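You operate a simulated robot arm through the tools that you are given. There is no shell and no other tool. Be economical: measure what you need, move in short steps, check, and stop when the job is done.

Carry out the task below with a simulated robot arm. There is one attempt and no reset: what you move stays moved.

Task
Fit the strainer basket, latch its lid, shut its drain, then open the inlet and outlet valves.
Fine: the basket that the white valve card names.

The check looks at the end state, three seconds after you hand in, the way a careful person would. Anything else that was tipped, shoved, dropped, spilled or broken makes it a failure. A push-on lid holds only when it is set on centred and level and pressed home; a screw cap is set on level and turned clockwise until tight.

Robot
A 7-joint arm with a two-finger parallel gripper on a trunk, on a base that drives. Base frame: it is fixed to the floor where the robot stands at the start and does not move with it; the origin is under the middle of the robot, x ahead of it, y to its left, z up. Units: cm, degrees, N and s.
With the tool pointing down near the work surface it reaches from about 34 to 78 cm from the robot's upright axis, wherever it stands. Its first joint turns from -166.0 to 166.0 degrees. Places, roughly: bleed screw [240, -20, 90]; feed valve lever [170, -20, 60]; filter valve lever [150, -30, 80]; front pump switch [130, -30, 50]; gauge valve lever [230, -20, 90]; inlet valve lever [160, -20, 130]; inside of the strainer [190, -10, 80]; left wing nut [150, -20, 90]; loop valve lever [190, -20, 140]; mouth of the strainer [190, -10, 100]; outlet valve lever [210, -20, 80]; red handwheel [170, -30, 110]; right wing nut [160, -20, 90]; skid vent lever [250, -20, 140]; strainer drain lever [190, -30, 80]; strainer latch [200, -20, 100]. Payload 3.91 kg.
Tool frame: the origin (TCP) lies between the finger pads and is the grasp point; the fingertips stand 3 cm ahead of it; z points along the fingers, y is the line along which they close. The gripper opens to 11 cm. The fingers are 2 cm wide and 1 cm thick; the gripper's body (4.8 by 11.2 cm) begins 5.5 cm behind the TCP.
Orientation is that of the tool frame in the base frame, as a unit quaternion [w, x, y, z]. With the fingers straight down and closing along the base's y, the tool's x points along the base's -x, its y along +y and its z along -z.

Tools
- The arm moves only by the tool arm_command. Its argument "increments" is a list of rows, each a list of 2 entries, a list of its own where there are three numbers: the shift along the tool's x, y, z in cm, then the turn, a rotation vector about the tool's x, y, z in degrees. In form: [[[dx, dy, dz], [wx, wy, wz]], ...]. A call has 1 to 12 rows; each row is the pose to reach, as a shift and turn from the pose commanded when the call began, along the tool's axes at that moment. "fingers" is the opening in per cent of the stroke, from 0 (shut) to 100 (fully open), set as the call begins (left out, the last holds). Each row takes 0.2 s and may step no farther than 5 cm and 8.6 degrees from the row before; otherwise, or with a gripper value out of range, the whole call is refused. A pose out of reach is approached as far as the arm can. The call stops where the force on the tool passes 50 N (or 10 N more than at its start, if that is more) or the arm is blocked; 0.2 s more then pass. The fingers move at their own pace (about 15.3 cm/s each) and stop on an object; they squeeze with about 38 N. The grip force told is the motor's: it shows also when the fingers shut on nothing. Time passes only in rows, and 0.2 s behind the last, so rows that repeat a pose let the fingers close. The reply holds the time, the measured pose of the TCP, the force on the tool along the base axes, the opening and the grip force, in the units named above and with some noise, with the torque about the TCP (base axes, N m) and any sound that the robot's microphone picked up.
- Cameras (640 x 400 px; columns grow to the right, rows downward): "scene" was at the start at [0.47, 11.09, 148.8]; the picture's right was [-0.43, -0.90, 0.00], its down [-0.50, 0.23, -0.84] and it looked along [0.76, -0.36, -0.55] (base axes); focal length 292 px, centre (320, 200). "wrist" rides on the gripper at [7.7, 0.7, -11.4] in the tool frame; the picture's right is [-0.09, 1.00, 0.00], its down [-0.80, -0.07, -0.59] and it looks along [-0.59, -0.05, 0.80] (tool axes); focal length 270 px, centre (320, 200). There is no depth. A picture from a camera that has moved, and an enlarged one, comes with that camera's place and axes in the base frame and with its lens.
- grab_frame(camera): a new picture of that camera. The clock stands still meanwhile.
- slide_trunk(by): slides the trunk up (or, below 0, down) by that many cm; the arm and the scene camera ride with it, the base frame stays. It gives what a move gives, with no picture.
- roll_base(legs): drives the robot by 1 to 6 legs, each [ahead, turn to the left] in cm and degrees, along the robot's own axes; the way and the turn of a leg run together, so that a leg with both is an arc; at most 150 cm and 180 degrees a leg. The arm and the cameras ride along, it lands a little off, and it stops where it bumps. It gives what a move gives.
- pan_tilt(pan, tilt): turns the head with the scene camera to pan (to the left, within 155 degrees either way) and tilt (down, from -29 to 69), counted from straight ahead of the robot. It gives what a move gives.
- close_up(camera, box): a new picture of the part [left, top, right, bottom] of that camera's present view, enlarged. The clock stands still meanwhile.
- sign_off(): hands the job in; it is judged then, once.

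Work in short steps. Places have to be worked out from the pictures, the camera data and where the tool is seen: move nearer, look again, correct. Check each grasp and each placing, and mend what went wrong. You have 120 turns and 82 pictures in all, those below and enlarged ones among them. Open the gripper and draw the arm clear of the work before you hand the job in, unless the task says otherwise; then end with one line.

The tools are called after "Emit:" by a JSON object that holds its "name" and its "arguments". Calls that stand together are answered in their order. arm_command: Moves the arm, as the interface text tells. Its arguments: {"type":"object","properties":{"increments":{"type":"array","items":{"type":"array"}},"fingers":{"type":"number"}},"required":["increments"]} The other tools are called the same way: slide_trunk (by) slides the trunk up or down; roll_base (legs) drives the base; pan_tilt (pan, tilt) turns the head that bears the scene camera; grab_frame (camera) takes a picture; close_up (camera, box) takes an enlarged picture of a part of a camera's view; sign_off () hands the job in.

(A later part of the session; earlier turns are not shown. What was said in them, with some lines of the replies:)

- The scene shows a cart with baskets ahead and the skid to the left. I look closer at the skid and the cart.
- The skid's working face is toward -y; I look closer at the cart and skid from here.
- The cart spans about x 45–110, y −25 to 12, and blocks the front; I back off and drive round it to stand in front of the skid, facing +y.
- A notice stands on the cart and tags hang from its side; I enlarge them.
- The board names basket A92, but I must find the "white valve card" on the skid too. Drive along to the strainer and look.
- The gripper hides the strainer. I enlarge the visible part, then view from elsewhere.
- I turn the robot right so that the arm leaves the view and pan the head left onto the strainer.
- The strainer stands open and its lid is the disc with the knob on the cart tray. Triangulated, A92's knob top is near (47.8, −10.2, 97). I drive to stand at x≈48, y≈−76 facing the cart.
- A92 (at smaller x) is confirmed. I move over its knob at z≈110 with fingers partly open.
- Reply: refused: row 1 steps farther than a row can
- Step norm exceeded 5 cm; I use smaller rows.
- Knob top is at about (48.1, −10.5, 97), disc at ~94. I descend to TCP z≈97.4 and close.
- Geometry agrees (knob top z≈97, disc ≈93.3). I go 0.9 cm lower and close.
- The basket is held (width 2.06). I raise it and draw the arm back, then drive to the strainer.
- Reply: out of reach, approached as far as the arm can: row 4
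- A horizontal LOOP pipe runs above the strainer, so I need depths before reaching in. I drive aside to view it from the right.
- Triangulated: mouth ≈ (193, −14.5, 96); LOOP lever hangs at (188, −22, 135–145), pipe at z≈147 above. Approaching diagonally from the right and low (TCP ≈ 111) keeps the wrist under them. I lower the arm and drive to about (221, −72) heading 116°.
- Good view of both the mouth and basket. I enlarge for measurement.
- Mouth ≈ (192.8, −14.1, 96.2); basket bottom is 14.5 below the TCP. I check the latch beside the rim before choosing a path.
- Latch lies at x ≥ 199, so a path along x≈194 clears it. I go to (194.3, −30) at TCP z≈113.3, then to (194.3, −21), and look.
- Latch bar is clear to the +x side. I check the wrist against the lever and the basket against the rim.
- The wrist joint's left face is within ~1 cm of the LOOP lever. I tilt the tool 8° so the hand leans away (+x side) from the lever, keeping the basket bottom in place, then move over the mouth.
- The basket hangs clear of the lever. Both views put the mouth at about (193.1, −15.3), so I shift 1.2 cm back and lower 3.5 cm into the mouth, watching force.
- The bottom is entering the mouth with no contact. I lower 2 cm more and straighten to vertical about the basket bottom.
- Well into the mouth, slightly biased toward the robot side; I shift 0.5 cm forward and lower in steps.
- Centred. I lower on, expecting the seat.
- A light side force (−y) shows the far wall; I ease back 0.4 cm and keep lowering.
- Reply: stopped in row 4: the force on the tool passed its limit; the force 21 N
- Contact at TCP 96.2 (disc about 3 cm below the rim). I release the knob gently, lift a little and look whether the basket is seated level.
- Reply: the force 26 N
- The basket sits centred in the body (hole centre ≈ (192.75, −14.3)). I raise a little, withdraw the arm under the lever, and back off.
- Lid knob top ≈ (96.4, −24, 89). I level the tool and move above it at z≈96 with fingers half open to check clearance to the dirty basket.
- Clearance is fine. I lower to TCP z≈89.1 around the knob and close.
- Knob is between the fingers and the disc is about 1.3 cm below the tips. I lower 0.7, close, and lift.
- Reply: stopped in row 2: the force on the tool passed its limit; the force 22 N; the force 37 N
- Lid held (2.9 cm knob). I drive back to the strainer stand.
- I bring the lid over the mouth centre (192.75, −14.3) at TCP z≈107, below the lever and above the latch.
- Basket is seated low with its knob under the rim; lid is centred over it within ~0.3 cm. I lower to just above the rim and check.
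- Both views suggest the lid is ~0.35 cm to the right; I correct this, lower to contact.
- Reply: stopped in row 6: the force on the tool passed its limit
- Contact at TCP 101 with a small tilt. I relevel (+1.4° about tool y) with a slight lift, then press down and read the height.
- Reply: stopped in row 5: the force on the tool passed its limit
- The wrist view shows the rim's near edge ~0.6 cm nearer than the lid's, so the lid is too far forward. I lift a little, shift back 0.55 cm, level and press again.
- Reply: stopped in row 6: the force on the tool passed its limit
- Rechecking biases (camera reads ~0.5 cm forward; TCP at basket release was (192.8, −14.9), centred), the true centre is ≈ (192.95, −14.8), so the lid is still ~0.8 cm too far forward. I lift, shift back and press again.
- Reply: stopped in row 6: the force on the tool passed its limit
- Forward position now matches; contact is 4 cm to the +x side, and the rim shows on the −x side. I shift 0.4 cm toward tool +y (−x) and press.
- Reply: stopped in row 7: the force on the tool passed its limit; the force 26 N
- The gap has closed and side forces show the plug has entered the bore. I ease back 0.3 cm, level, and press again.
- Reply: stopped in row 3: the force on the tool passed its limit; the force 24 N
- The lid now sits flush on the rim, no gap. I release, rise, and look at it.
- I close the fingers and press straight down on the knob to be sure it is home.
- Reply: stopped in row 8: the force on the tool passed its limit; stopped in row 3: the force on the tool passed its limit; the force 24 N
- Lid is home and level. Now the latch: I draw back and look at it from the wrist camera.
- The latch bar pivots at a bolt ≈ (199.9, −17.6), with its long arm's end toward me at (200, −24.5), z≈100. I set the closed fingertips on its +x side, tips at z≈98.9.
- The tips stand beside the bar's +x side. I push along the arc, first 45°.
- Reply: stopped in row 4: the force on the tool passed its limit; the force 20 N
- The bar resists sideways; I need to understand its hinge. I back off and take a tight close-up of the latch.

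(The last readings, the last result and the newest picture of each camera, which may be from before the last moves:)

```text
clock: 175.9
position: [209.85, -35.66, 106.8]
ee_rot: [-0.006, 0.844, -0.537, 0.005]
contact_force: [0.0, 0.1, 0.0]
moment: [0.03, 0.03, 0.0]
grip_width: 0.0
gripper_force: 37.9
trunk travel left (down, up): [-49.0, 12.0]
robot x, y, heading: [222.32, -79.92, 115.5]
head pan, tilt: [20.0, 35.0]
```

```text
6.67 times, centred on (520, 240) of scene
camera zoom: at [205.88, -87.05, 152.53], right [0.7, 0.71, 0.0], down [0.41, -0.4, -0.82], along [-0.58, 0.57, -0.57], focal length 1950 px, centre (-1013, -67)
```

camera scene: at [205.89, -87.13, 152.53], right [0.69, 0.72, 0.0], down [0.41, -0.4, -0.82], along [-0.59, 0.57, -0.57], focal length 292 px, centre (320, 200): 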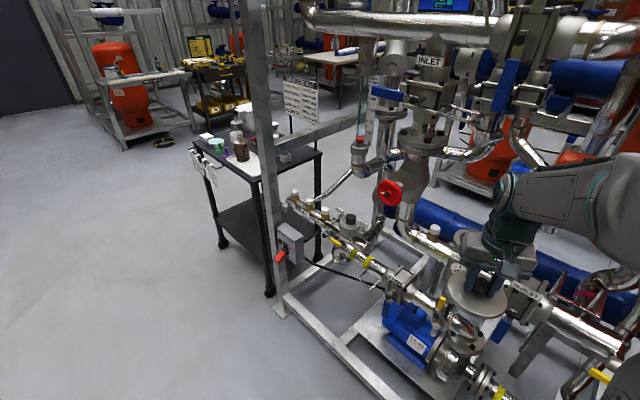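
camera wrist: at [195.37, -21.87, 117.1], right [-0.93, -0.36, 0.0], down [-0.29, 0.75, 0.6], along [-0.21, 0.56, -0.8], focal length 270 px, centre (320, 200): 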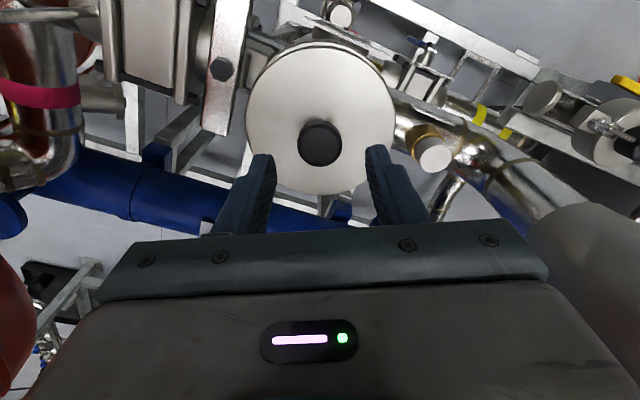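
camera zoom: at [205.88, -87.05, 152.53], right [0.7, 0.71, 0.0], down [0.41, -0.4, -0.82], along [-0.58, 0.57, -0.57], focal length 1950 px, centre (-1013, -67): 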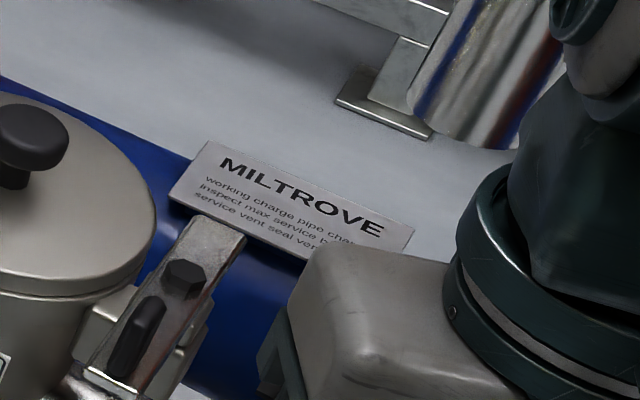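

The latch is a flat bar on a vertical bolt with a raised grip block near my end; pushing the long arm toward the lid is blocked, so likely the handle swings outward (+x) bringing the short tongue over the lid. I place the tips on its −x side and take a picture.

Emit:
{"name": "arm_command", "arguments": {"increments": [[[-4, 2.5, 0], [0, 0, 0]], [[-8, 5, 0], [0, 0, 0]], [[-11.5, 7.5, 0], [0, 0, 0]], [[-13.5, 8.35, 0], [0, 0, 0]], [[-16.8, 6.8, 0], [0, 0, 0]], [[-16.8, 6.8, 2.5], [0, 0, 0]], [[-16.8, 6.8, 4.8], [0, 0, 0]], [[-16.8, 6.8, 4.8], [0, 0, 0]]]}}

Emit:
{"name": "close_up", "arguments": {"camera": "wrist", "box": [140, 60, 400, 240]}}

```text
clock: 177.7
position: [196.53, -23.12, 101.68]
ee_rot: [-0.006, 0.843, -0.537, 0.007]
contact_force: [0.3, -0.3, 0.7]
moment: [-0.01, 0.01, -0.02]
grip_width: 0.02
gripper_force: 37.5
trunk travel left (down, up): [-49.0, 12.0]
robot x, y, heading: [222.28, -79.38, 115.7]
head pan, tilt: [20.0, 35.0]
```

```text
2.22 times, centred on (270, 150) of wrist
camera zoom: at [199.06, -30.48, 113.32], right [-0.94, -0.34, -0.02], down [-0.28, 0.75, 0.59], along [-0.19, 0.56, -0.81], focal length 601 px, centre (431, 311)
```

zoom: 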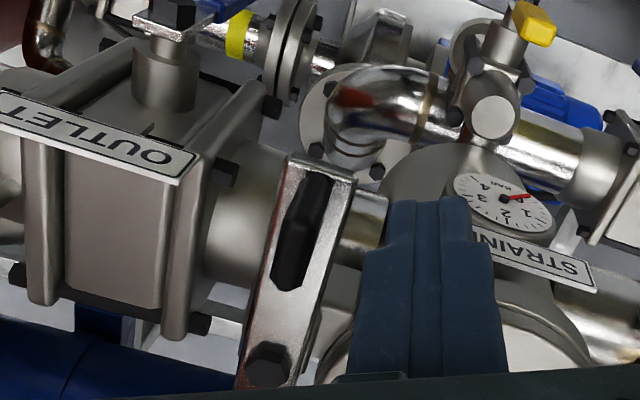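

The handle bar is plainly seen with the finger on its −x side. I push it +x along the arc.

Emit:
{"name": "arm_command", "arguments": {"increments": [[[0.27, -1.05, 0], [0, 0, 0]], [[0.9, -1.8, 0], [0, 0, 0]], [[1.48, -2.52, 0], [0, 0, 0]], [[1.9, -3.6, 0], [0, 0, 0]], [[2.22, -4.77, 0], [0, 0, 0]], [[2.22, -4.77, 0], [0, 0, 0]]]}}

```text
clock: 179.1
position: [201.7, -23.37, 101.74]
ee_rot: [-0.006, 0.843, -0.538, 0.007]
contact_force: [0.4, -0.2, -0.7]
moment: [0.0, -0.02, 0.0]
grip_width: 0.01
gripper_force: 37.9
trunk travel left (down, up): [-49.0, 12.0]
robot x, y, heading: [222.27, -79.68, 115.3]
head pan, tilt: [20.0, 35.0]
```

It moved without force. I look before going on.

Emit:
{"name": "close_up", "arguments": {"camera": "wrist", "box": [140, 60, 480, 240]}}

```text
1.88 times, centred on (310, 150) of wrist
camera zoom: at [204.32, -30.48, 113.45], right [-0.94, -0.34, -0.02], down [-0.28, 0.75, 0.59], along [-0.19, 0.56, -0.81], focal length 509 px, centre (339, 294)
```

zoom: 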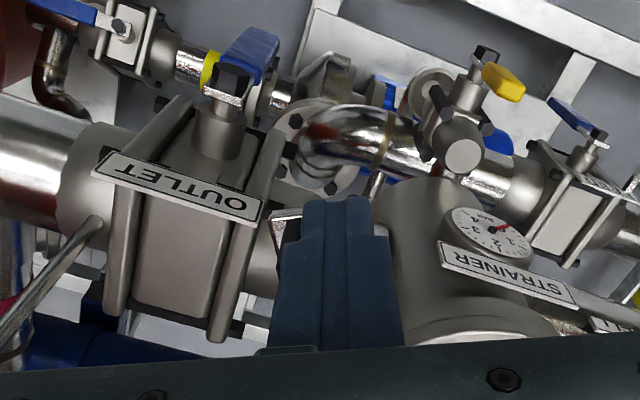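

The bar is following the finger. I continue round to 90°.

Emit:
{"name": "arm_command", "arguments": {"increments": [[[-0.25, -1.3, 0], [0, 0, 0]], [[-0.54, -2.56, 0], [0, 0, 0]], [[-1.0, -3.5, 0], [0, 0, 0]], [[-1.52, -4.24, 0], [0, 0, 0]], [[-2.0, -4.5, 0], [0, 0, 0]], [[-2.0, -4.5, 0], [0, 0, 0]]]}}

Emit:
{"name": "arm_command", "arguments": {"increments": [[[1, 0, 0], [0, 0, 0]], [[5, 0, -3], [0, 0, 0]], [[9, -1, -5], [0, 0, 0]], [[13, -2, -5], [0, 0, 0]]]}}

Emit:
{"name": "close_up", "arguments": {"camera": "scene", "box": [450, 190, 550, 290]}}

```text
clock: 180.5
position: [205.01, -19.45, 101.85]
ee_rot: [-0.006, 0.844, -0.537, 0.007]
contact_force: [0.0, 0.4, 0.2]
moment: [0.0, 0.01, -0.01]
grip_width: 0.0
gripper_force: 37.2
trunk travel left (down, up): [-49.0, 12.0]
robot x, y, heading: [222.32, -79.61, 115.7]
head pan, tilt: [20.0, 35.0]
```

```text
clock: 181.5
position: [212.39, -30.53, 107.02]
ee_rot: [-0.006, 0.844, -0.537, 0.007]
contact_force: [0.7, -0.2, -0.5]
moment: [-0.02, -0.01, -0.01]
grip_width: 0.01
gripper_force: 38.0
trunk travel left (down, up): [-49.0, 12.0]
robot x, y, heading: [222.41, -79.63, 115.4]
head pan, tilt: [20.0, 35.0]
```

```text
4.00 times, centred on (500, 240) of scene
camera zoom: at [205.87, -87.02, 152.53], right [0.7, 0.71, 0.0], down [0.41, -0.4, -0.82], along [-0.58, 0.57, -0.57], focal length 1170 px, centre (-400, 40)
```

zoom: 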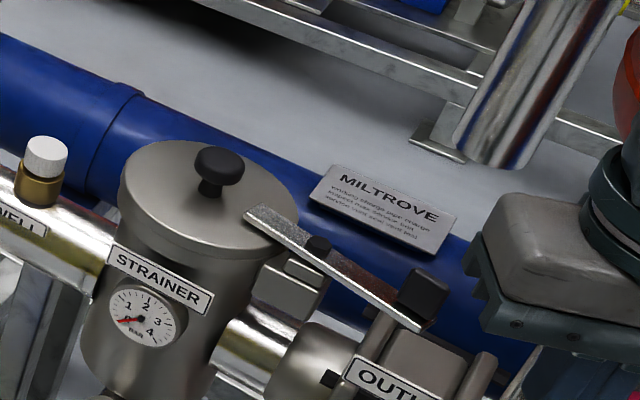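

The tongue is now over the lid, bar about 85° round. I nudge the handle further until it meets its stop.

Emit:
{"name": "arm_command", "arguments": {"increments": [[[-4, 0.9, 0], [0, 0, 0]], [[-8, 1.8, 0], [0, 0, 0]], [[-10.5, 2.4, 2], [0, 0, 0]], [[-11, 2.4, 5], [0, 0, 0]], [[-12.2, 1.9, 5], [0, 0, 0]], [[-13, 1.5, 5], [0, 0, 0]], [[-13.6, 1.2, 5], [0, 0, 0]], [[-14.2, 1.0, 5], [0, 0, 0]], [[-14.8, 0.7, 5], [0, 0, 0]]]}}

```text
clock: 183.5
position: [205.44, -17.95, 101.9]
ee_rot: [-0.004, 0.844, -0.536, 0.01]
contact_force: [5.4, -35.8, -3.1]
moment: [-0.25, -0.02, -0.22]
grip_width: 0.0
gripper_force: 37.6
trunk travel left (down, up): [-49.0, 12.0]
robot x, y, heading: [222.13, -79.84, 115.3]
head pan, tilt: [20.0, 35.0]
```

It met a firm stop — latched. I retreat and drive to stand in front at x≈188 facing +y for the levers, then look.

Emit:
{"name": "arm_command", "arguments": {"increments": [[[1.5, 0, 0], [0, 0, 0]], [[5, 0, -3], [0, 0, 0]], [[9.5, 0, -5], [0, 0, 0]], [[14, 0, -5], [0, 0, 0]], [[17, 0, -5], [0, 0, 0]]]}}

Emit:
{"name": "roll_base", "arguments": {"legs": [[-20, 0], [0, 64.5], [43, 0], [0, -90]]}}

Emit:
{"name": "pan_tilt", "arguments": {"pan": -5, "tilt": 35}}

Emit:
{"name": "grab_frame", "arguments": {"camera": "scene"}}

```text
clock: 184.7
position: [212.55, -32.73, 106.93]
ee_rot: [-0.006, 0.843, -0.538, 0.006]
contact_force: [0.1, -0.2, 0.3]
moment: [0.03, 0.02, 0.02]
grip_width: 0.0
gripper_force: 37.7
trunk travel left (down, up): [-49.0, 12.0]
robot x, y, heading: [222.62, -79.88, 115.4]
head pan, tilt: [20.0, 35.0]
```

```text
clock: 195.2
position: [198.83, -51.07, 106.91]
ee_rot: [-0.004, 0.707, -0.707, 0.009]
contact_force: [0.4, 0.9, 0.0]
moment: [0.0, 0.02, -0.02]
grip_width: 0.0
gripper_force: 37.6
trunk travel left (down, up): [-49.0, 12.0]
robot x, y, heading: [187.8, -97.21, 90.4]
head pan, tilt: [20.0, 35.0]
```

```text
clock: 196.1
position: [198.93, -51.07, 106.95]
ee_rot: [0.004, -0.706, 0.708, -0.008]
contact_force: [0.5, -1.2, 0.5]
moment: [-0.01, -0.02, 0.03]
grip_width: 0.0
gripper_force: 37.6
trunk travel left (down, up): [-49.0, 12.0]
robot x, y, heading: [187.76, -97.81, 90.6]
head pan, tilt: [-5.0, 35.0]
```

```text
8 pictures are left
camera scene: at [173.71, -96.88, 152.53], right [1.0, -0.08, 0.0], down [-0.05, -0.57, -0.82], along [0.07, 0.82, -0.57], focal length 292 px, centre (320, 200)
```

scene: 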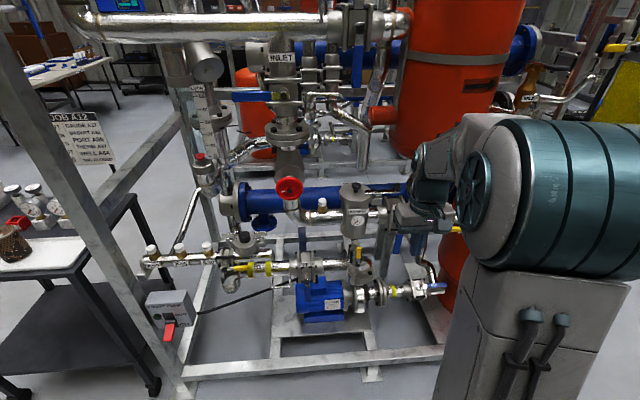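

I take one close-up covering the drain, outlet and strainer.

Emit:
{"name": "close_up", "arguments": {"camera": "scene", "box": [325, 190, 425, 290]}}

```text
4.00 times, centred on (375, 240) of scene
camera zoom: at [173.71, -96.88, 152.53], right [1.0, -0.08, 0.0], down [-0.05, -0.57, -0.82], along [0.07, 0.82, -0.57], focal length 1170 px, centre (100, 40)
```

zoom: 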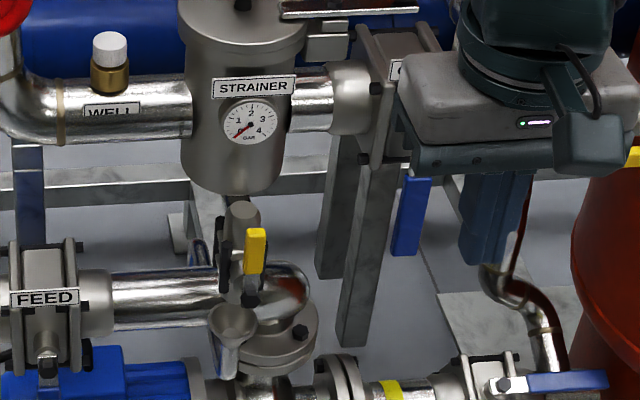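

From the two views the drain hub is ≈ (192.7, −27, 75.7), its yellow handle upright to z≈84 (in line = open). I lower the closed fingers in front on its −x side.

Emit:
{"name": "arm_command", "arguments": {"increments": [[[-1, 1.7, 4], [0, 0, 0]], [[-2, 3.4, 8], [0, 0, 0]], [[-3, 5.1, 12], [0, 0, 0]], [[-4, 6.8, 16], [0, 0, 0]], [[-5, 8.5, 20], [0, 0, 0]], [[-6, 9.9, 23.2], [0, 0, 0]], [[-10, 9.9, 23.2], [0, 0, 0]], [[-14.5, 9.9, 23.2], [0, 0, 0]], [[-19, 9.9, 23.2], [0, 0, 0]], [[-23.6, 9.9, 23.2], [0, 0, 0]], [[-23.6, 9.9, 23.2], [0, 0, 0]]]}}

Emit:
{"name": "close_up", "arguments": {"camera": "scene", "box": [315, 170, 435, 290]}}

```text
clock: 198.5
position: [189.49, -27.34, 83.41]
ee_rot: [0.004, -0.706, 0.708, -0.007]
contact_force: [0.8, -0.4, -0.9]
moment: [-0.03, 0.0, -0.01]
grip_width: 0.0
gripper_force: 37.9
trunk travel left (down, up): [-49.0, 12.0]
robot x, y, heading: [187.9, -97.82, 90.3]
head pan, tilt: [-5.0, 35.0]
```

```text
3.33 times, centred on (375, 230) of scene
camera zoom: at [173.71, -96.85, 152.53], right [1.0, -0.08, 0.0], down [-0.05, -0.57, -0.82], along [0.07, 0.82, -0.57], focal length 975 px, centre (137, 100)
```

zoom: 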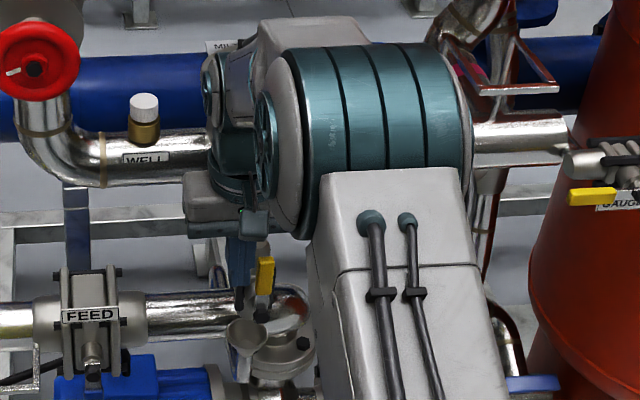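

The fingertips are just left of the yellow handle. I push it +x and down along its arc.

Emit:
{"name": "arm_command", "arguments": {"increments": [[[0, -1.4, 0], [0, 0, 0]], [[0, -3, -0.8], [0, 0, 0]], [[0, -4.5, -0.9], [0, 0, 0]], [[0, -4.5, -0.9], [0, 0, 0]]]}}

```text
clock: 199.5
position: [194.04, -27.46, 84.19]
ee_rot: [0.004, -0.706, 0.708, -0.008]
contact_force: [-0.6, 1.1, 1.5]
moment: [-0.02, 0.02, -0.03]
grip_width: 0.02
gripper_force: 37.4
trunk travel left (down, up): [-49.0, 12.0]
robot x, y, heading: [187.83, -98.11, 90.6]
head pan, tilt: [-5.0, 35.0]
```

No resistance; I continue the arc down to horizontal until it meets the stop.

Emit:
{"name": "arm_command", "arguments": {"increments": [[[0, -1.4, 0.8], [0, 0, 0]], [[0, -2.5, 1.9], [0, 0, 0]], [[0, -3.3, 3.2], [0, 0, 0]], [[0, -4.0, 4.7], [0, 0, 0]], [[0, -4.2, 5.3], [0, 0, 0]], [[0, -4.2, 5.9], [0, 0, 0]], [[0, -4.2, 6.3], [0, 0, 0]]]}}

```text
clock: 201.1
position: [198.16, -27.68, 78.36]
ee_rot: [0.005, -0.707, 0.708, -0.007]
contact_force: [-0.1, -2.8, 8.2]
moment: [0.05, 0.04, 0.02]
grip_width: 0.02
gripper_force: 38.1
trunk travel left (down, up): [-49.0, 12.0]
robot x, y, heading: [187.96, -97.9, 90.7]
head pan, tilt: [-5.0, 35.0]
```

Resistance appears at horizontal. I press slightly more, then withdraw toward the robot.

Emit:
{"name": "arm_command", "arguments": {"increments": [[[0, 0, 0.4], [0, 0, 0]], [[0, 0, 0.8], [0, 0, 0]]]}}

Emit:
{"name": "arm_command", "arguments": {"increments": [[[0, 0, -2], [0, 0, 0]], [[4, 0, -3], [0, 0, 0]], [[8.5, 0, -3], [0, 0, 0]], [[13, 0, -3], [0, 0, 0]], [[17, 2, -5], [0, 0, 0]], [[20, 6, -5], [0, 0, 0]], [[22, 10, -5], [0, 0, 0]]]}}

Emit:
{"name": "pan_tilt", "arguments": {"pan": -25, "tilt": 35}}

```text
clock: 201.8
position: [198.17, -27.61, 78.35]
ee_rot: [0.01, -0.707, 0.707, -0.004]
contact_force: [-2.6, -19.9, 25.3]
moment: [-0.32, 0.13, 0.1]
grip_width: 0.0
gripper_force: 37.6
trunk travel left (down, up): [-49.0, 12.0]
robot x, y, heading: [188.0, -97.88, 90.7]
head pan, tilt: [-5.0, 35.0]
stopped in row 2: the force on the tool passed its limit (the readings are from after the stop); the commanded pose is now the measured one
```

```text
clock: 203.4
position: [188.02, -49.52, 82.73]
ee_rot: [0.009, -0.707, 0.708, -0.006]
contact_force: [0.4, -0.8, -0.2]
moment: [-0.02, 0.01, 0.01]
grip_width: 0.0
gripper_force: 37.7
trunk travel left (down, up): [-49.0, 12.0]
robot x, y, heading: [187.49, -98.45, 90.3]
head pan, tilt: [-5.0, 35.0]
```

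```text
clock: 204.3
position: [188.31, -49.35, 82.69]
ee_rot: [0.007, -0.707, 0.708, -0.005]
contact_force: [-0.5, 0.4, 0.4]
moment: [-0.02, 0.02, -0.01]
grip_width: 0.03
gripper_force: 37.5
trunk travel left (down, up): [-49.0, 12.0]
robot x, y, heading: [187.73, -98.05, 90.4]
head pan, tilt: [-25.0, 35.0]
```

Drain is hard against its stop. For the outlet lever (hub ≈ (207.9, −21, 85.6), hanging to z≈75) I pitch the tool to near horizontal so a finger can lift it; moving to (203, −36) meanwhile.

Emit:
{"name": "arm_command", "arguments": {"increments": [[[-1.4, -1.5, 0], [0, -8, 0]], [[-2.7, -3.0, 0], [0, -16, 0]], [[-4, -4.5, 0], [0, -24, 0]], [[-5.4, -6, 0], [0, -32, 0]], [[-6.7, -7.5, 0], [0, -40, 0]], [[-8, -9, 0], [0, -48, 0]], [[-9.4, -10.5, 0], [0, -56, 0]], [[-10.7, -12, 0], [0, -64, 0]], [[-12, -13.3, 0], [0, -72, 0]], [[-13.4, -14.7, 0], [0, -80, 0]], [[-13.4, -14.7, 0], [0, -80, 0]]]}}

```text
clock: 206.7
position: [202.87, -36.06, 82.91]
ee_rot: [-0.461, 0.544, -0.536, -0.451]
contact_force: [0.8, -0.3, -0.2]
moment: [0.02, 0.01, -0.01]
grip_width: 0.01
gripper_force: 37.1
trunk travel left (down, up): [-49.0, 12.0]
robot x, y, heading: [187.82, -98.04, 90.2]
head pan, tilt: [-25.0, 35.0]
```

I check the lever's position relative to the fingers with the wrist camera.

Emit:
{"name": "grab_frame", "arguments": {"camera": "wrist"}}

```text
5 pictures are left
camera wrist: at [202.41, -48.53, 77.43], right [-1.0, 0.02, 0.07], down [0.05, -0.45, 0.89], along [0.04, 0.89, 0.45], focal length 270 px, centre (320, 200)
```

wrist: 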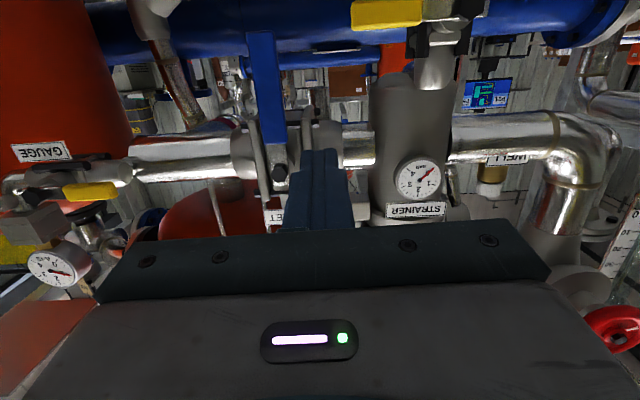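

Drain handle is seen horizontal (shut). The outlet lever hangs at x≈207.5, plane y≈−23, z 75–86.5. I bring the fingers to its −x side at z≈79.

Emit:
{"name": "arm_command", "arguments": {"increments": [[[3.84, -0.4, 0.68], [0, 0, 0]], [[3.14, -0.4, 4.62], [0, 0, 0]], [[2.45, -0.4, 8.56], [0, 0, 0]], [[1.83, -0.4, 12.0], [0, 0, 0]], [[1.83, -0.4, 12.0], [0, 0, 0]]]}}

```text
clock: 207.9
position: [203.29, -24.34, 78.98]
ee_rot: [-0.461, 0.545, -0.537, -0.45]
contact_force: [-0.1, 0.1, -0.5]
moment: [0.03, -0.02, 0.0]
grip_width: 0.0
gripper_force: 37.9
trunk travel left (down, up): [-49.0, 12.0]
robot x, y, heading: [188.16, -97.97, 90.7]
head pan, tilt: [-25.0, 35.0]
```

In place; I push +x through the first 40°.

Emit:
{"name": "arm_command", "arguments": {"increments": [[[0.39, -2.0, 0.07], [0, 0, 0]], [[0.6, -3.4, 0.1], [0, 0, 0]], [[0.69, -4.9, 0.12], [0, 0, 0]], [[0.39, -6.3, 0.07], [0, 0, 0]], [[-0.1, -7.65, 0], [0, 0, 0]]]}}

```text
clock: 209.1
position: [211.16, -24.4, 79.2]
ee_rot: [-0.462, 0.544, -0.538, -0.449]
contact_force: [-0.9, -0.3, 0.0]
moment: [0.01, 0.03, 0.03]
grip_width: 0.0
gripper_force: 37.8
trunk travel left (down, up): [-49.0, 12.0]
robot x, y, heading: [187.68, -97.65, 90.5]
head pan, tilt: [-25.0, 35.0]
```

Smooth. I continue up to horizontal until the stop.

Emit:
{"name": "arm_command", "arguments": {"increments": [[[-0.7, -1.2, -0.1], [0, 0, 0]], [[-1.38, -2.15, -0.24], [0, 0, 0]], [[-3.05, -3.5, -0.54], [0, 0, 0]], [[-5.0, -4.3, -0.89], [0, 0, 0]], [[-5.9, -4.3, -1.04], [0, 0, 0]], [[-6.7, -4.3, -1.18], [0, 0, 0]], [[-7.3, -4.3, -1.29], [0, 0, 0]], [[-7.8, -4.3, -1.38], [0, 0, 0]]]}}

```text
clock: 210.7
position: [215.1, -24.9, 85.33]
ee_rot: [-0.451, 0.549, -0.547, -0.442]
contact_force: [-1.1, -3.1, -13.7]
moment: [-0.3, -0.03, -0.18]
grip_width: 0.0
gripper_force: 37.8
trunk travel left (down, up): [-49.0, 12.0]
robot x, y, heading: [187.89, -97.73, 90.3]
head pan, tilt: [-25.0, 35.0]
stopped in row 8: the force on the tool passed its limit (the readings are from after the stop); the commanded pose is now the measured one
```

Stop reached: outlet lever horizontal (open). I withdraw, raise the trunk, and shift the base left for the inlet (hub ≈ (170.3, −22.7, 132), lever pointing −x).

Emit:
{"name": "arm_command", "arguments": {"increments": [[[1, 0, 0.17], [0, 0, 0]], [[1.77, 0, -4.2], [0, 0, 0]], [[2.55, 0, -8.6], [0, 0, 0]], [[3.33, 0, -13], [0, 0, 0]], [[3.33, 4.5, -14], [0, 0, 0]], [[3.33, 9, -14], [0, 0, 0]], [[3.33, 13.5, -14], [0, 0, 0]], [[3.33, 18, -14], [0, 0, 0]], [[3.33, 22, -14], [0, 0, 0]]]}}

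Emit:
{"name": "slide_trunk", "arguments": {"by": 12}}

Emit:
{"name": "roll_base", "arguments": {"legs": [[-8, 0], [0, 89.7], [22, 0], [0, -90]]}}

```text
clock: 212.7
position: [192.88, -39.1, 84.84]
ee_rot: [-0.455, 0.547, -0.544, -0.445]
contact_force: [0.8, -0.4, -0.5]
moment: [0.0, 0.03, 0.05]
grip_width: 0.0
gripper_force: 38.0
trunk travel left (down, up): [-49.0, 12.0]
robot x, y, heading: [187.97, -97.82, 90.4]
head pan, tilt: [-25.0, 35.0]
```

```text
clock: 214.2
position: [192.96, -39.15, 96.78]
ee_rot: [-0.455, 0.547, -0.545, -0.444]
contact_force: [-0.5, -0.1, 0.0]
moment: [-0.01, -0.02, 0.0]
grip_width: 0.0
gripper_force: 37.7
trunk travel left (down, up): [-61.0, 0.0]
robot x, y, heading: [187.97, -97.65, 90.3]
head pan, tilt: [-25.0, 35.0]
```

```text
clock: 224.2
position: [170.21, -47.2, 96.76]
ee_rot: [-0.45, 0.552, -0.541, -0.447]
contact_force: [-0.4, -0.8, 0.1]
moment: [0.0, 0.03, 0.02]
grip_width: 0.0
gripper_force: 37.9
trunk travel left (down, up): [-61.0, 0.0]
robot x, y, heading: [165.81, -106.08, 91.0]
head pan, tilt: [-25.0, 35.0]
```

I raise the tool to z≈136 in front of the inlet lever, still well back, then drive 12 cm nearer and look.

Emit:
{"name": "arm_command", "arguments": {"increments": [[[-4.31, 0.8, -0.88], [0, 0, 0]], [[-8.62, 1.6, -1.76], [0, 0, 0]], [[-12.9, 2.4, -2.6], [0, 0, 0]], [[-17.2, 3.2, -3.5], [0, 0, 0]], [[-21.5, 4, -4.4], [0, 0, 0]], [[-25.8, 4.8, -5.3], [0, 0, 0]], [[-30.1, 5.6, -6.1], [0, 0, 0]], [[-34.4, 6.4, -7], [0, 0, 0]], [[-38.6, 7.2, -7.9], [0, 0, 0]], [[-38.6, 7.2, -7.9], [0, 0, 0]]]}}

Emit:
{"name": "roll_base", "arguments": {"legs": [[10, 0]]}}

Emit:
{"name": "grab_frame", "arguments": {"camera": "wrist"}}

```text
clock: 226.4
position: [162.5, -47.51, 136.14]
ee_rot: [-0.45, 0.552, -0.54, -0.448]
contact_force: [-0.2, -1.0, 0.1]
moment: [0.01, 0.01, -0.01]
grip_width: 0.01
gripper_force: 37.9
trunk travel left (down, up): [-61.0, 0.0]
robot x, y, heading: [165.86, -105.84, 91.3]
head pan, tilt: [-25.0, 35.0]
```

```text
clock: 227.5
position: [162.18, -37.41, 136.12]
ee_rot: [-0.45, 0.552, -0.54, -0.448]
contact_force: [0.2, 0.6, -0.6]
moment: [0.02, 0.0, -0.01]
grip_width: 0.02
gripper_force: 37.4
trunk travel left (down, up): [-61.0, 0.0]
robot x, y, heading: [165.85, -96.1, 91.2]
head pan, tilt: [-25.0, 35.0]
```

```text
4 pictures are left
camera wrist: at [161.86, -50.16, 130.84], right [-1.0, 0.01, 0.07], down [0.06, -0.43, 0.9], along [0.04, 0.9, 0.43], focal length 270 px, centre (320, 200)
```

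wrist: 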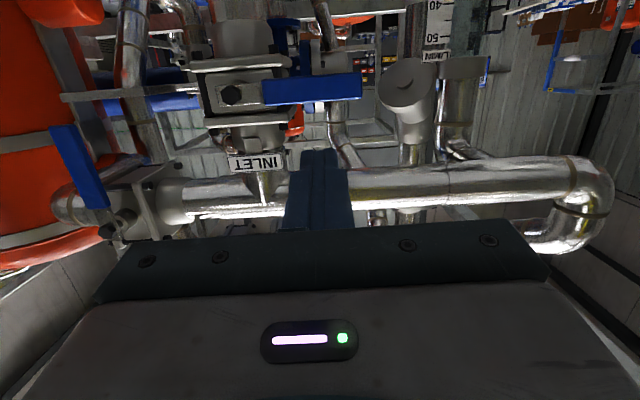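

Inlet lever confirmed: hub (170.5, −22.7, 132.3), end at x≈158.3. I move the finger forward above the lever at x≈162.

Emit:
{"name": "arm_command", "arguments": {"increments": [[[-0.8, 0, 4.2], [0, 0, 0]], [[-1.6, 0, 8.4], [0, 0, 0]], [[-2.45, 0, 12.5], [0, 0, 0]], [[-2.45, 0, 12.5], [0, 0, 0]]]}}

```text
clock: 228.5
position: [162.06, -24.79, 135.95]
ee_rot: [-0.45, 0.553, -0.54, -0.448]
contact_force: [0.5, 0.1, 1.0]
moment: [-0.01, -0.01, -0.02]
grip_width: 0.01
gripper_force: 37.6
trunk travel left (down, up): [-61.0, 0.0]
robot x, y, heading: [165.5, -95.75, 91.1]
head pan, tilt: [-25.0, 35.0]
```

I push down along the arc, first 40°.

Emit:
{"name": "arm_command", "arguments": {"increments": [[[1.18, 0, 0.23], [0, 0, 0]], [[2.6, 0.1, 0.5], [0, 0, 0]], [[4.0, 0.2, 0.78], [0, 0, 0]], [[5.5, -0.1, 1.06], [0, 0, 0]], [[6.96, -0.5, 1.35], [0, 0, 0]]]}}

```text
clock: 229.7
position: [162.65, -24.8, 128.91]
ee_rot: [-0.451, 0.552, -0.54, -0.448]
contact_force: [0.6, 0.0, 0.8]
moment: [-0.03, 0.0, 0.04]
grip_width: 0.0
gripper_force: 37.7
trunk travel left (down, up): [-61.0, 0.0]
robot x, y, heading: [165.6, -95.86, 91.1]
head pan, tilt: [-25.0, 35.0]
```

Free-moving again; I continue to vertical and on to the stop.

Emit:
{"name": "arm_command", "arguments": {"increments": [[[1.3, -0.8, 0.25], [0, 0, 0]], [[2.5, -1.7, 0.48], [0, 0, 0]], [[3.77, -3.55, 0.73], [0, 0, 0]], [[4.65, -5.65, 0.9], [0, 0, 0]], [[4.65, -6.3, 0.9], [0, 0, 0]], [[4.65, -7.0, 0.9], [0, 0, 0]], [[4.65, -7.6, 0.9], [0, 0, 0]], [[4.65, -8.2, 0.9], [0, 0, 0]]]}}

```text
clock: 231.5
position: [168.48, -24.75, 124.16]
ee_rot: [-0.449, 0.56, -0.536, -0.446]
contact_force: [-35.5, -7.8, -15.5]
moment: [-0.4, 0.56, 0.66]
grip_width: 0.01
gripper_force: 37.6
trunk travel left (down, up): [-61.0, 0.0]
robot x, y, heading: [165.8, -96.29, 91.9]
head pan, tilt: [-25.0, 35.0]
```

The stop is reached. I ease off, withdraw, and take a picture to check.

Emit:
{"name": "arm_command", "arguments": {"increments": [[[0, 1.5, 0], [0, 0, 0]], [[0, 2.5, 0], [0, 0, 0]], [[0.8, 2.5, -4.4], [0, 0, 0]], [[1.6, 2.5, -8.6], [0, 0, 0]], [[2.4, 2.5, -13], [0, 0, 0]]]}}

Emit:
{"name": "roll_base", "arguments": {"legs": [[-30, 0]]}}

Emit:
{"name": "pan_tilt", "arguments": {"pan": -12, "tilt": 25}}

Emit:
{"name": "grab_frame", "arguments": {"camera": "scene"}}

```text
clock: 232.7
position: [168.68, -38.31, 124.69]
ee_rot: [-0.452, 0.551, -0.54, -0.448]
contact_force: [0.0, 0.8, 0.4]
moment: [-0.01, 0.01, 0.02]
grip_width: 0.0
gripper_force: 37.4
trunk travel left (down, up): [-61.0, 0.0]
robot x, y, heading: [165.15, -95.61, 91.1]
head pan, tilt: [-25.0, 35.0]
```

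```text
clock: 234.8
position: [169.35, -68.1, 124.39]
ee_rot: [-0.451, 0.551, -0.541, -0.447]
contact_force: [0.2, -0.8, -0.3]
moment: [0.03, 0.01, 0.0]
grip_width: 0.02
gripper_force: 37.4
trunk travel left (down, up): [-61.0, 0.0]
robot x, y, heading: [165.97, -125.84, 91.0]
head pan, tilt: [-25.0, 35.0]
```

```text
clock: 235.5
position: [169.26, -67.95, 124.46]
ee_rot: [-0.45, 0.553, -0.54, -0.448]
contact_force: [0.5, 0.0, -0.2]
moment: [0.03, 0.01, 0.02]
grip_width: 0.01
gripper_force: 37.3
trunk travel left (down, up): [-61.0, 0.0]
robot x, y, heading: [166.08, -125.91, 90.9]
head pan, tilt: [-12.0, 25.0]
```

```text
3 pictures are left
camera scene: at [153.18, -125.03, 166.1], right [0.98, -0.19, 0.0], down [-0.08, -0.42, -0.91], along [0.17, 0.89, -0.42], focal length 292 px, centre (320, 200)
```

scene: 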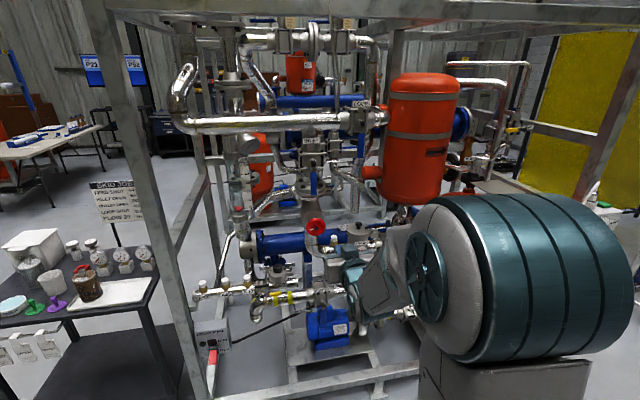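

The inlet lever now hangs vertical. I turn the robot so the arm clears the view, open the gripper, and check everything once more.

Emit:
{"name": "roll_base", "arguments": {"legs": [[0, -50]]}}

Emit:
{"name": "arm_command", "arguments": {"increments": [[[0, 0, 0], [0, 0, 0]], [[0, 0, 0], [0, 0, 0]]], "fingers": 60}}

Emit:
{"name": "pan_tilt", "arguments": {"pan": 38, "tilt": 28}}

Emit:
{"name": "close_up", "arguments": {"camera": "scene", "box": [240, 80, 460, 260]}}

```text
clock: 238.2
position: [213.01, -91.49, 124.45]
ee_rot: [0.598, -0.269, 0.724, 0.213]
contact_force: [0.1, -1.1, -0.2]
moment: [0.03, 0.02, -0.01]
grip_width: 0.0
gripper_force: 38.1
trunk travel left (down, up): [-61.0, 0.0]
robot x, y, heading: [166.14, -125.94, 40.6]
head pan, tilt: [-12.0, 25.0]
```

```text
clock: 238.8
position: [213.01, -91.41, 124.49]
ee_rot: [0.598, -0.268, 0.725, 0.212]
contact_force: [-0.5, 0.2, -0.1]
moment: [0.02, 0.0, 0.01]
grip_width: 6.61
gripper_force: 0.0
trunk travel left (down, up): [-61.0, 0.0]
robot x, y, heading: [166.23, -126.09, 40.4]
head pan, tilt: [-12.0, 25.0]
```

```text
clock: 240.0
position: [212.92, -91.49, 124.45]
ee_rot: [0.598, -0.269, 0.724, 0.213]
contact_force: [0.6, 1.0, 0.9]
moment: [-0.02, -0.03, 0.0]
grip_width: 6.61
gripper_force: 0.1
trunk travel left (down, up): [-61.0, 0.0]
robot x, y, heading: [166.62, -126.15, 40.2]
head pan, tilt: [38.0, 28.0]
```

```text
2.22 times, centred on (350, 170) of scene
camera zoom: at [152.54, -110.77, 165.63], right [0.98, -0.2, 0.0], down [-0.09, -0.46, -0.88], along [0.18, 0.87, -0.47], focal length 650 px, centre (253, 267)
```

zoom: 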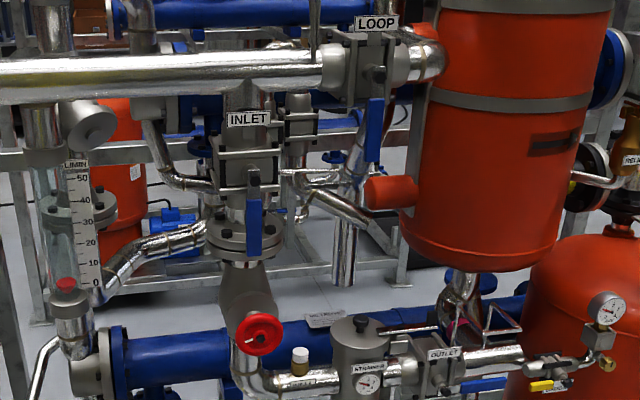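

Inlet is vertical and outlet horizontal. One last close-up on lid, latch and drain.

Emit:
{"name": "close_up", "arguments": {"camera": "scene", "box": [330, 205, 430, 305]}}

```text
4.00 times, centred on (380, 255) of scene
camera zoom: at [152.54, -110.77, 165.63], right [0.98, -0.2, 0.0], down [-0.09, -0.46, -0.88], along [0.18, 0.87, -0.47], focal length 1170 px, centre (80, -20)
```

zoom: 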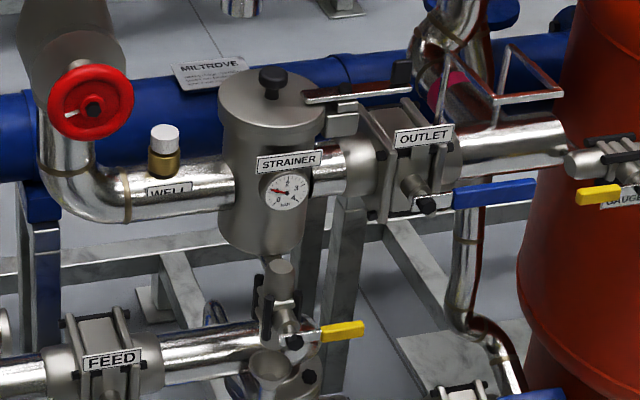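

Lid seated, latch tongue over it, drain handle horizontal, outlet and inlet in line with their pipes; the arm is clear with the gripper open. I hand in.

Emit:
{"name": "sign_off", "arguments": {}}

```text
The job is handed in.
```

I fitted basket A92, latched the strainer lid, shut the drain, then opened the inlet and outlet valves, and handed the job in. I took A92 from the white "SKID JOB A12" board on the cart, the only card I found that names a basket. In the last pictures the lid sits level with the latch tongue over its edge. The drain handle is across its pipe, and the inlet and outlet levers are in line with theirs.
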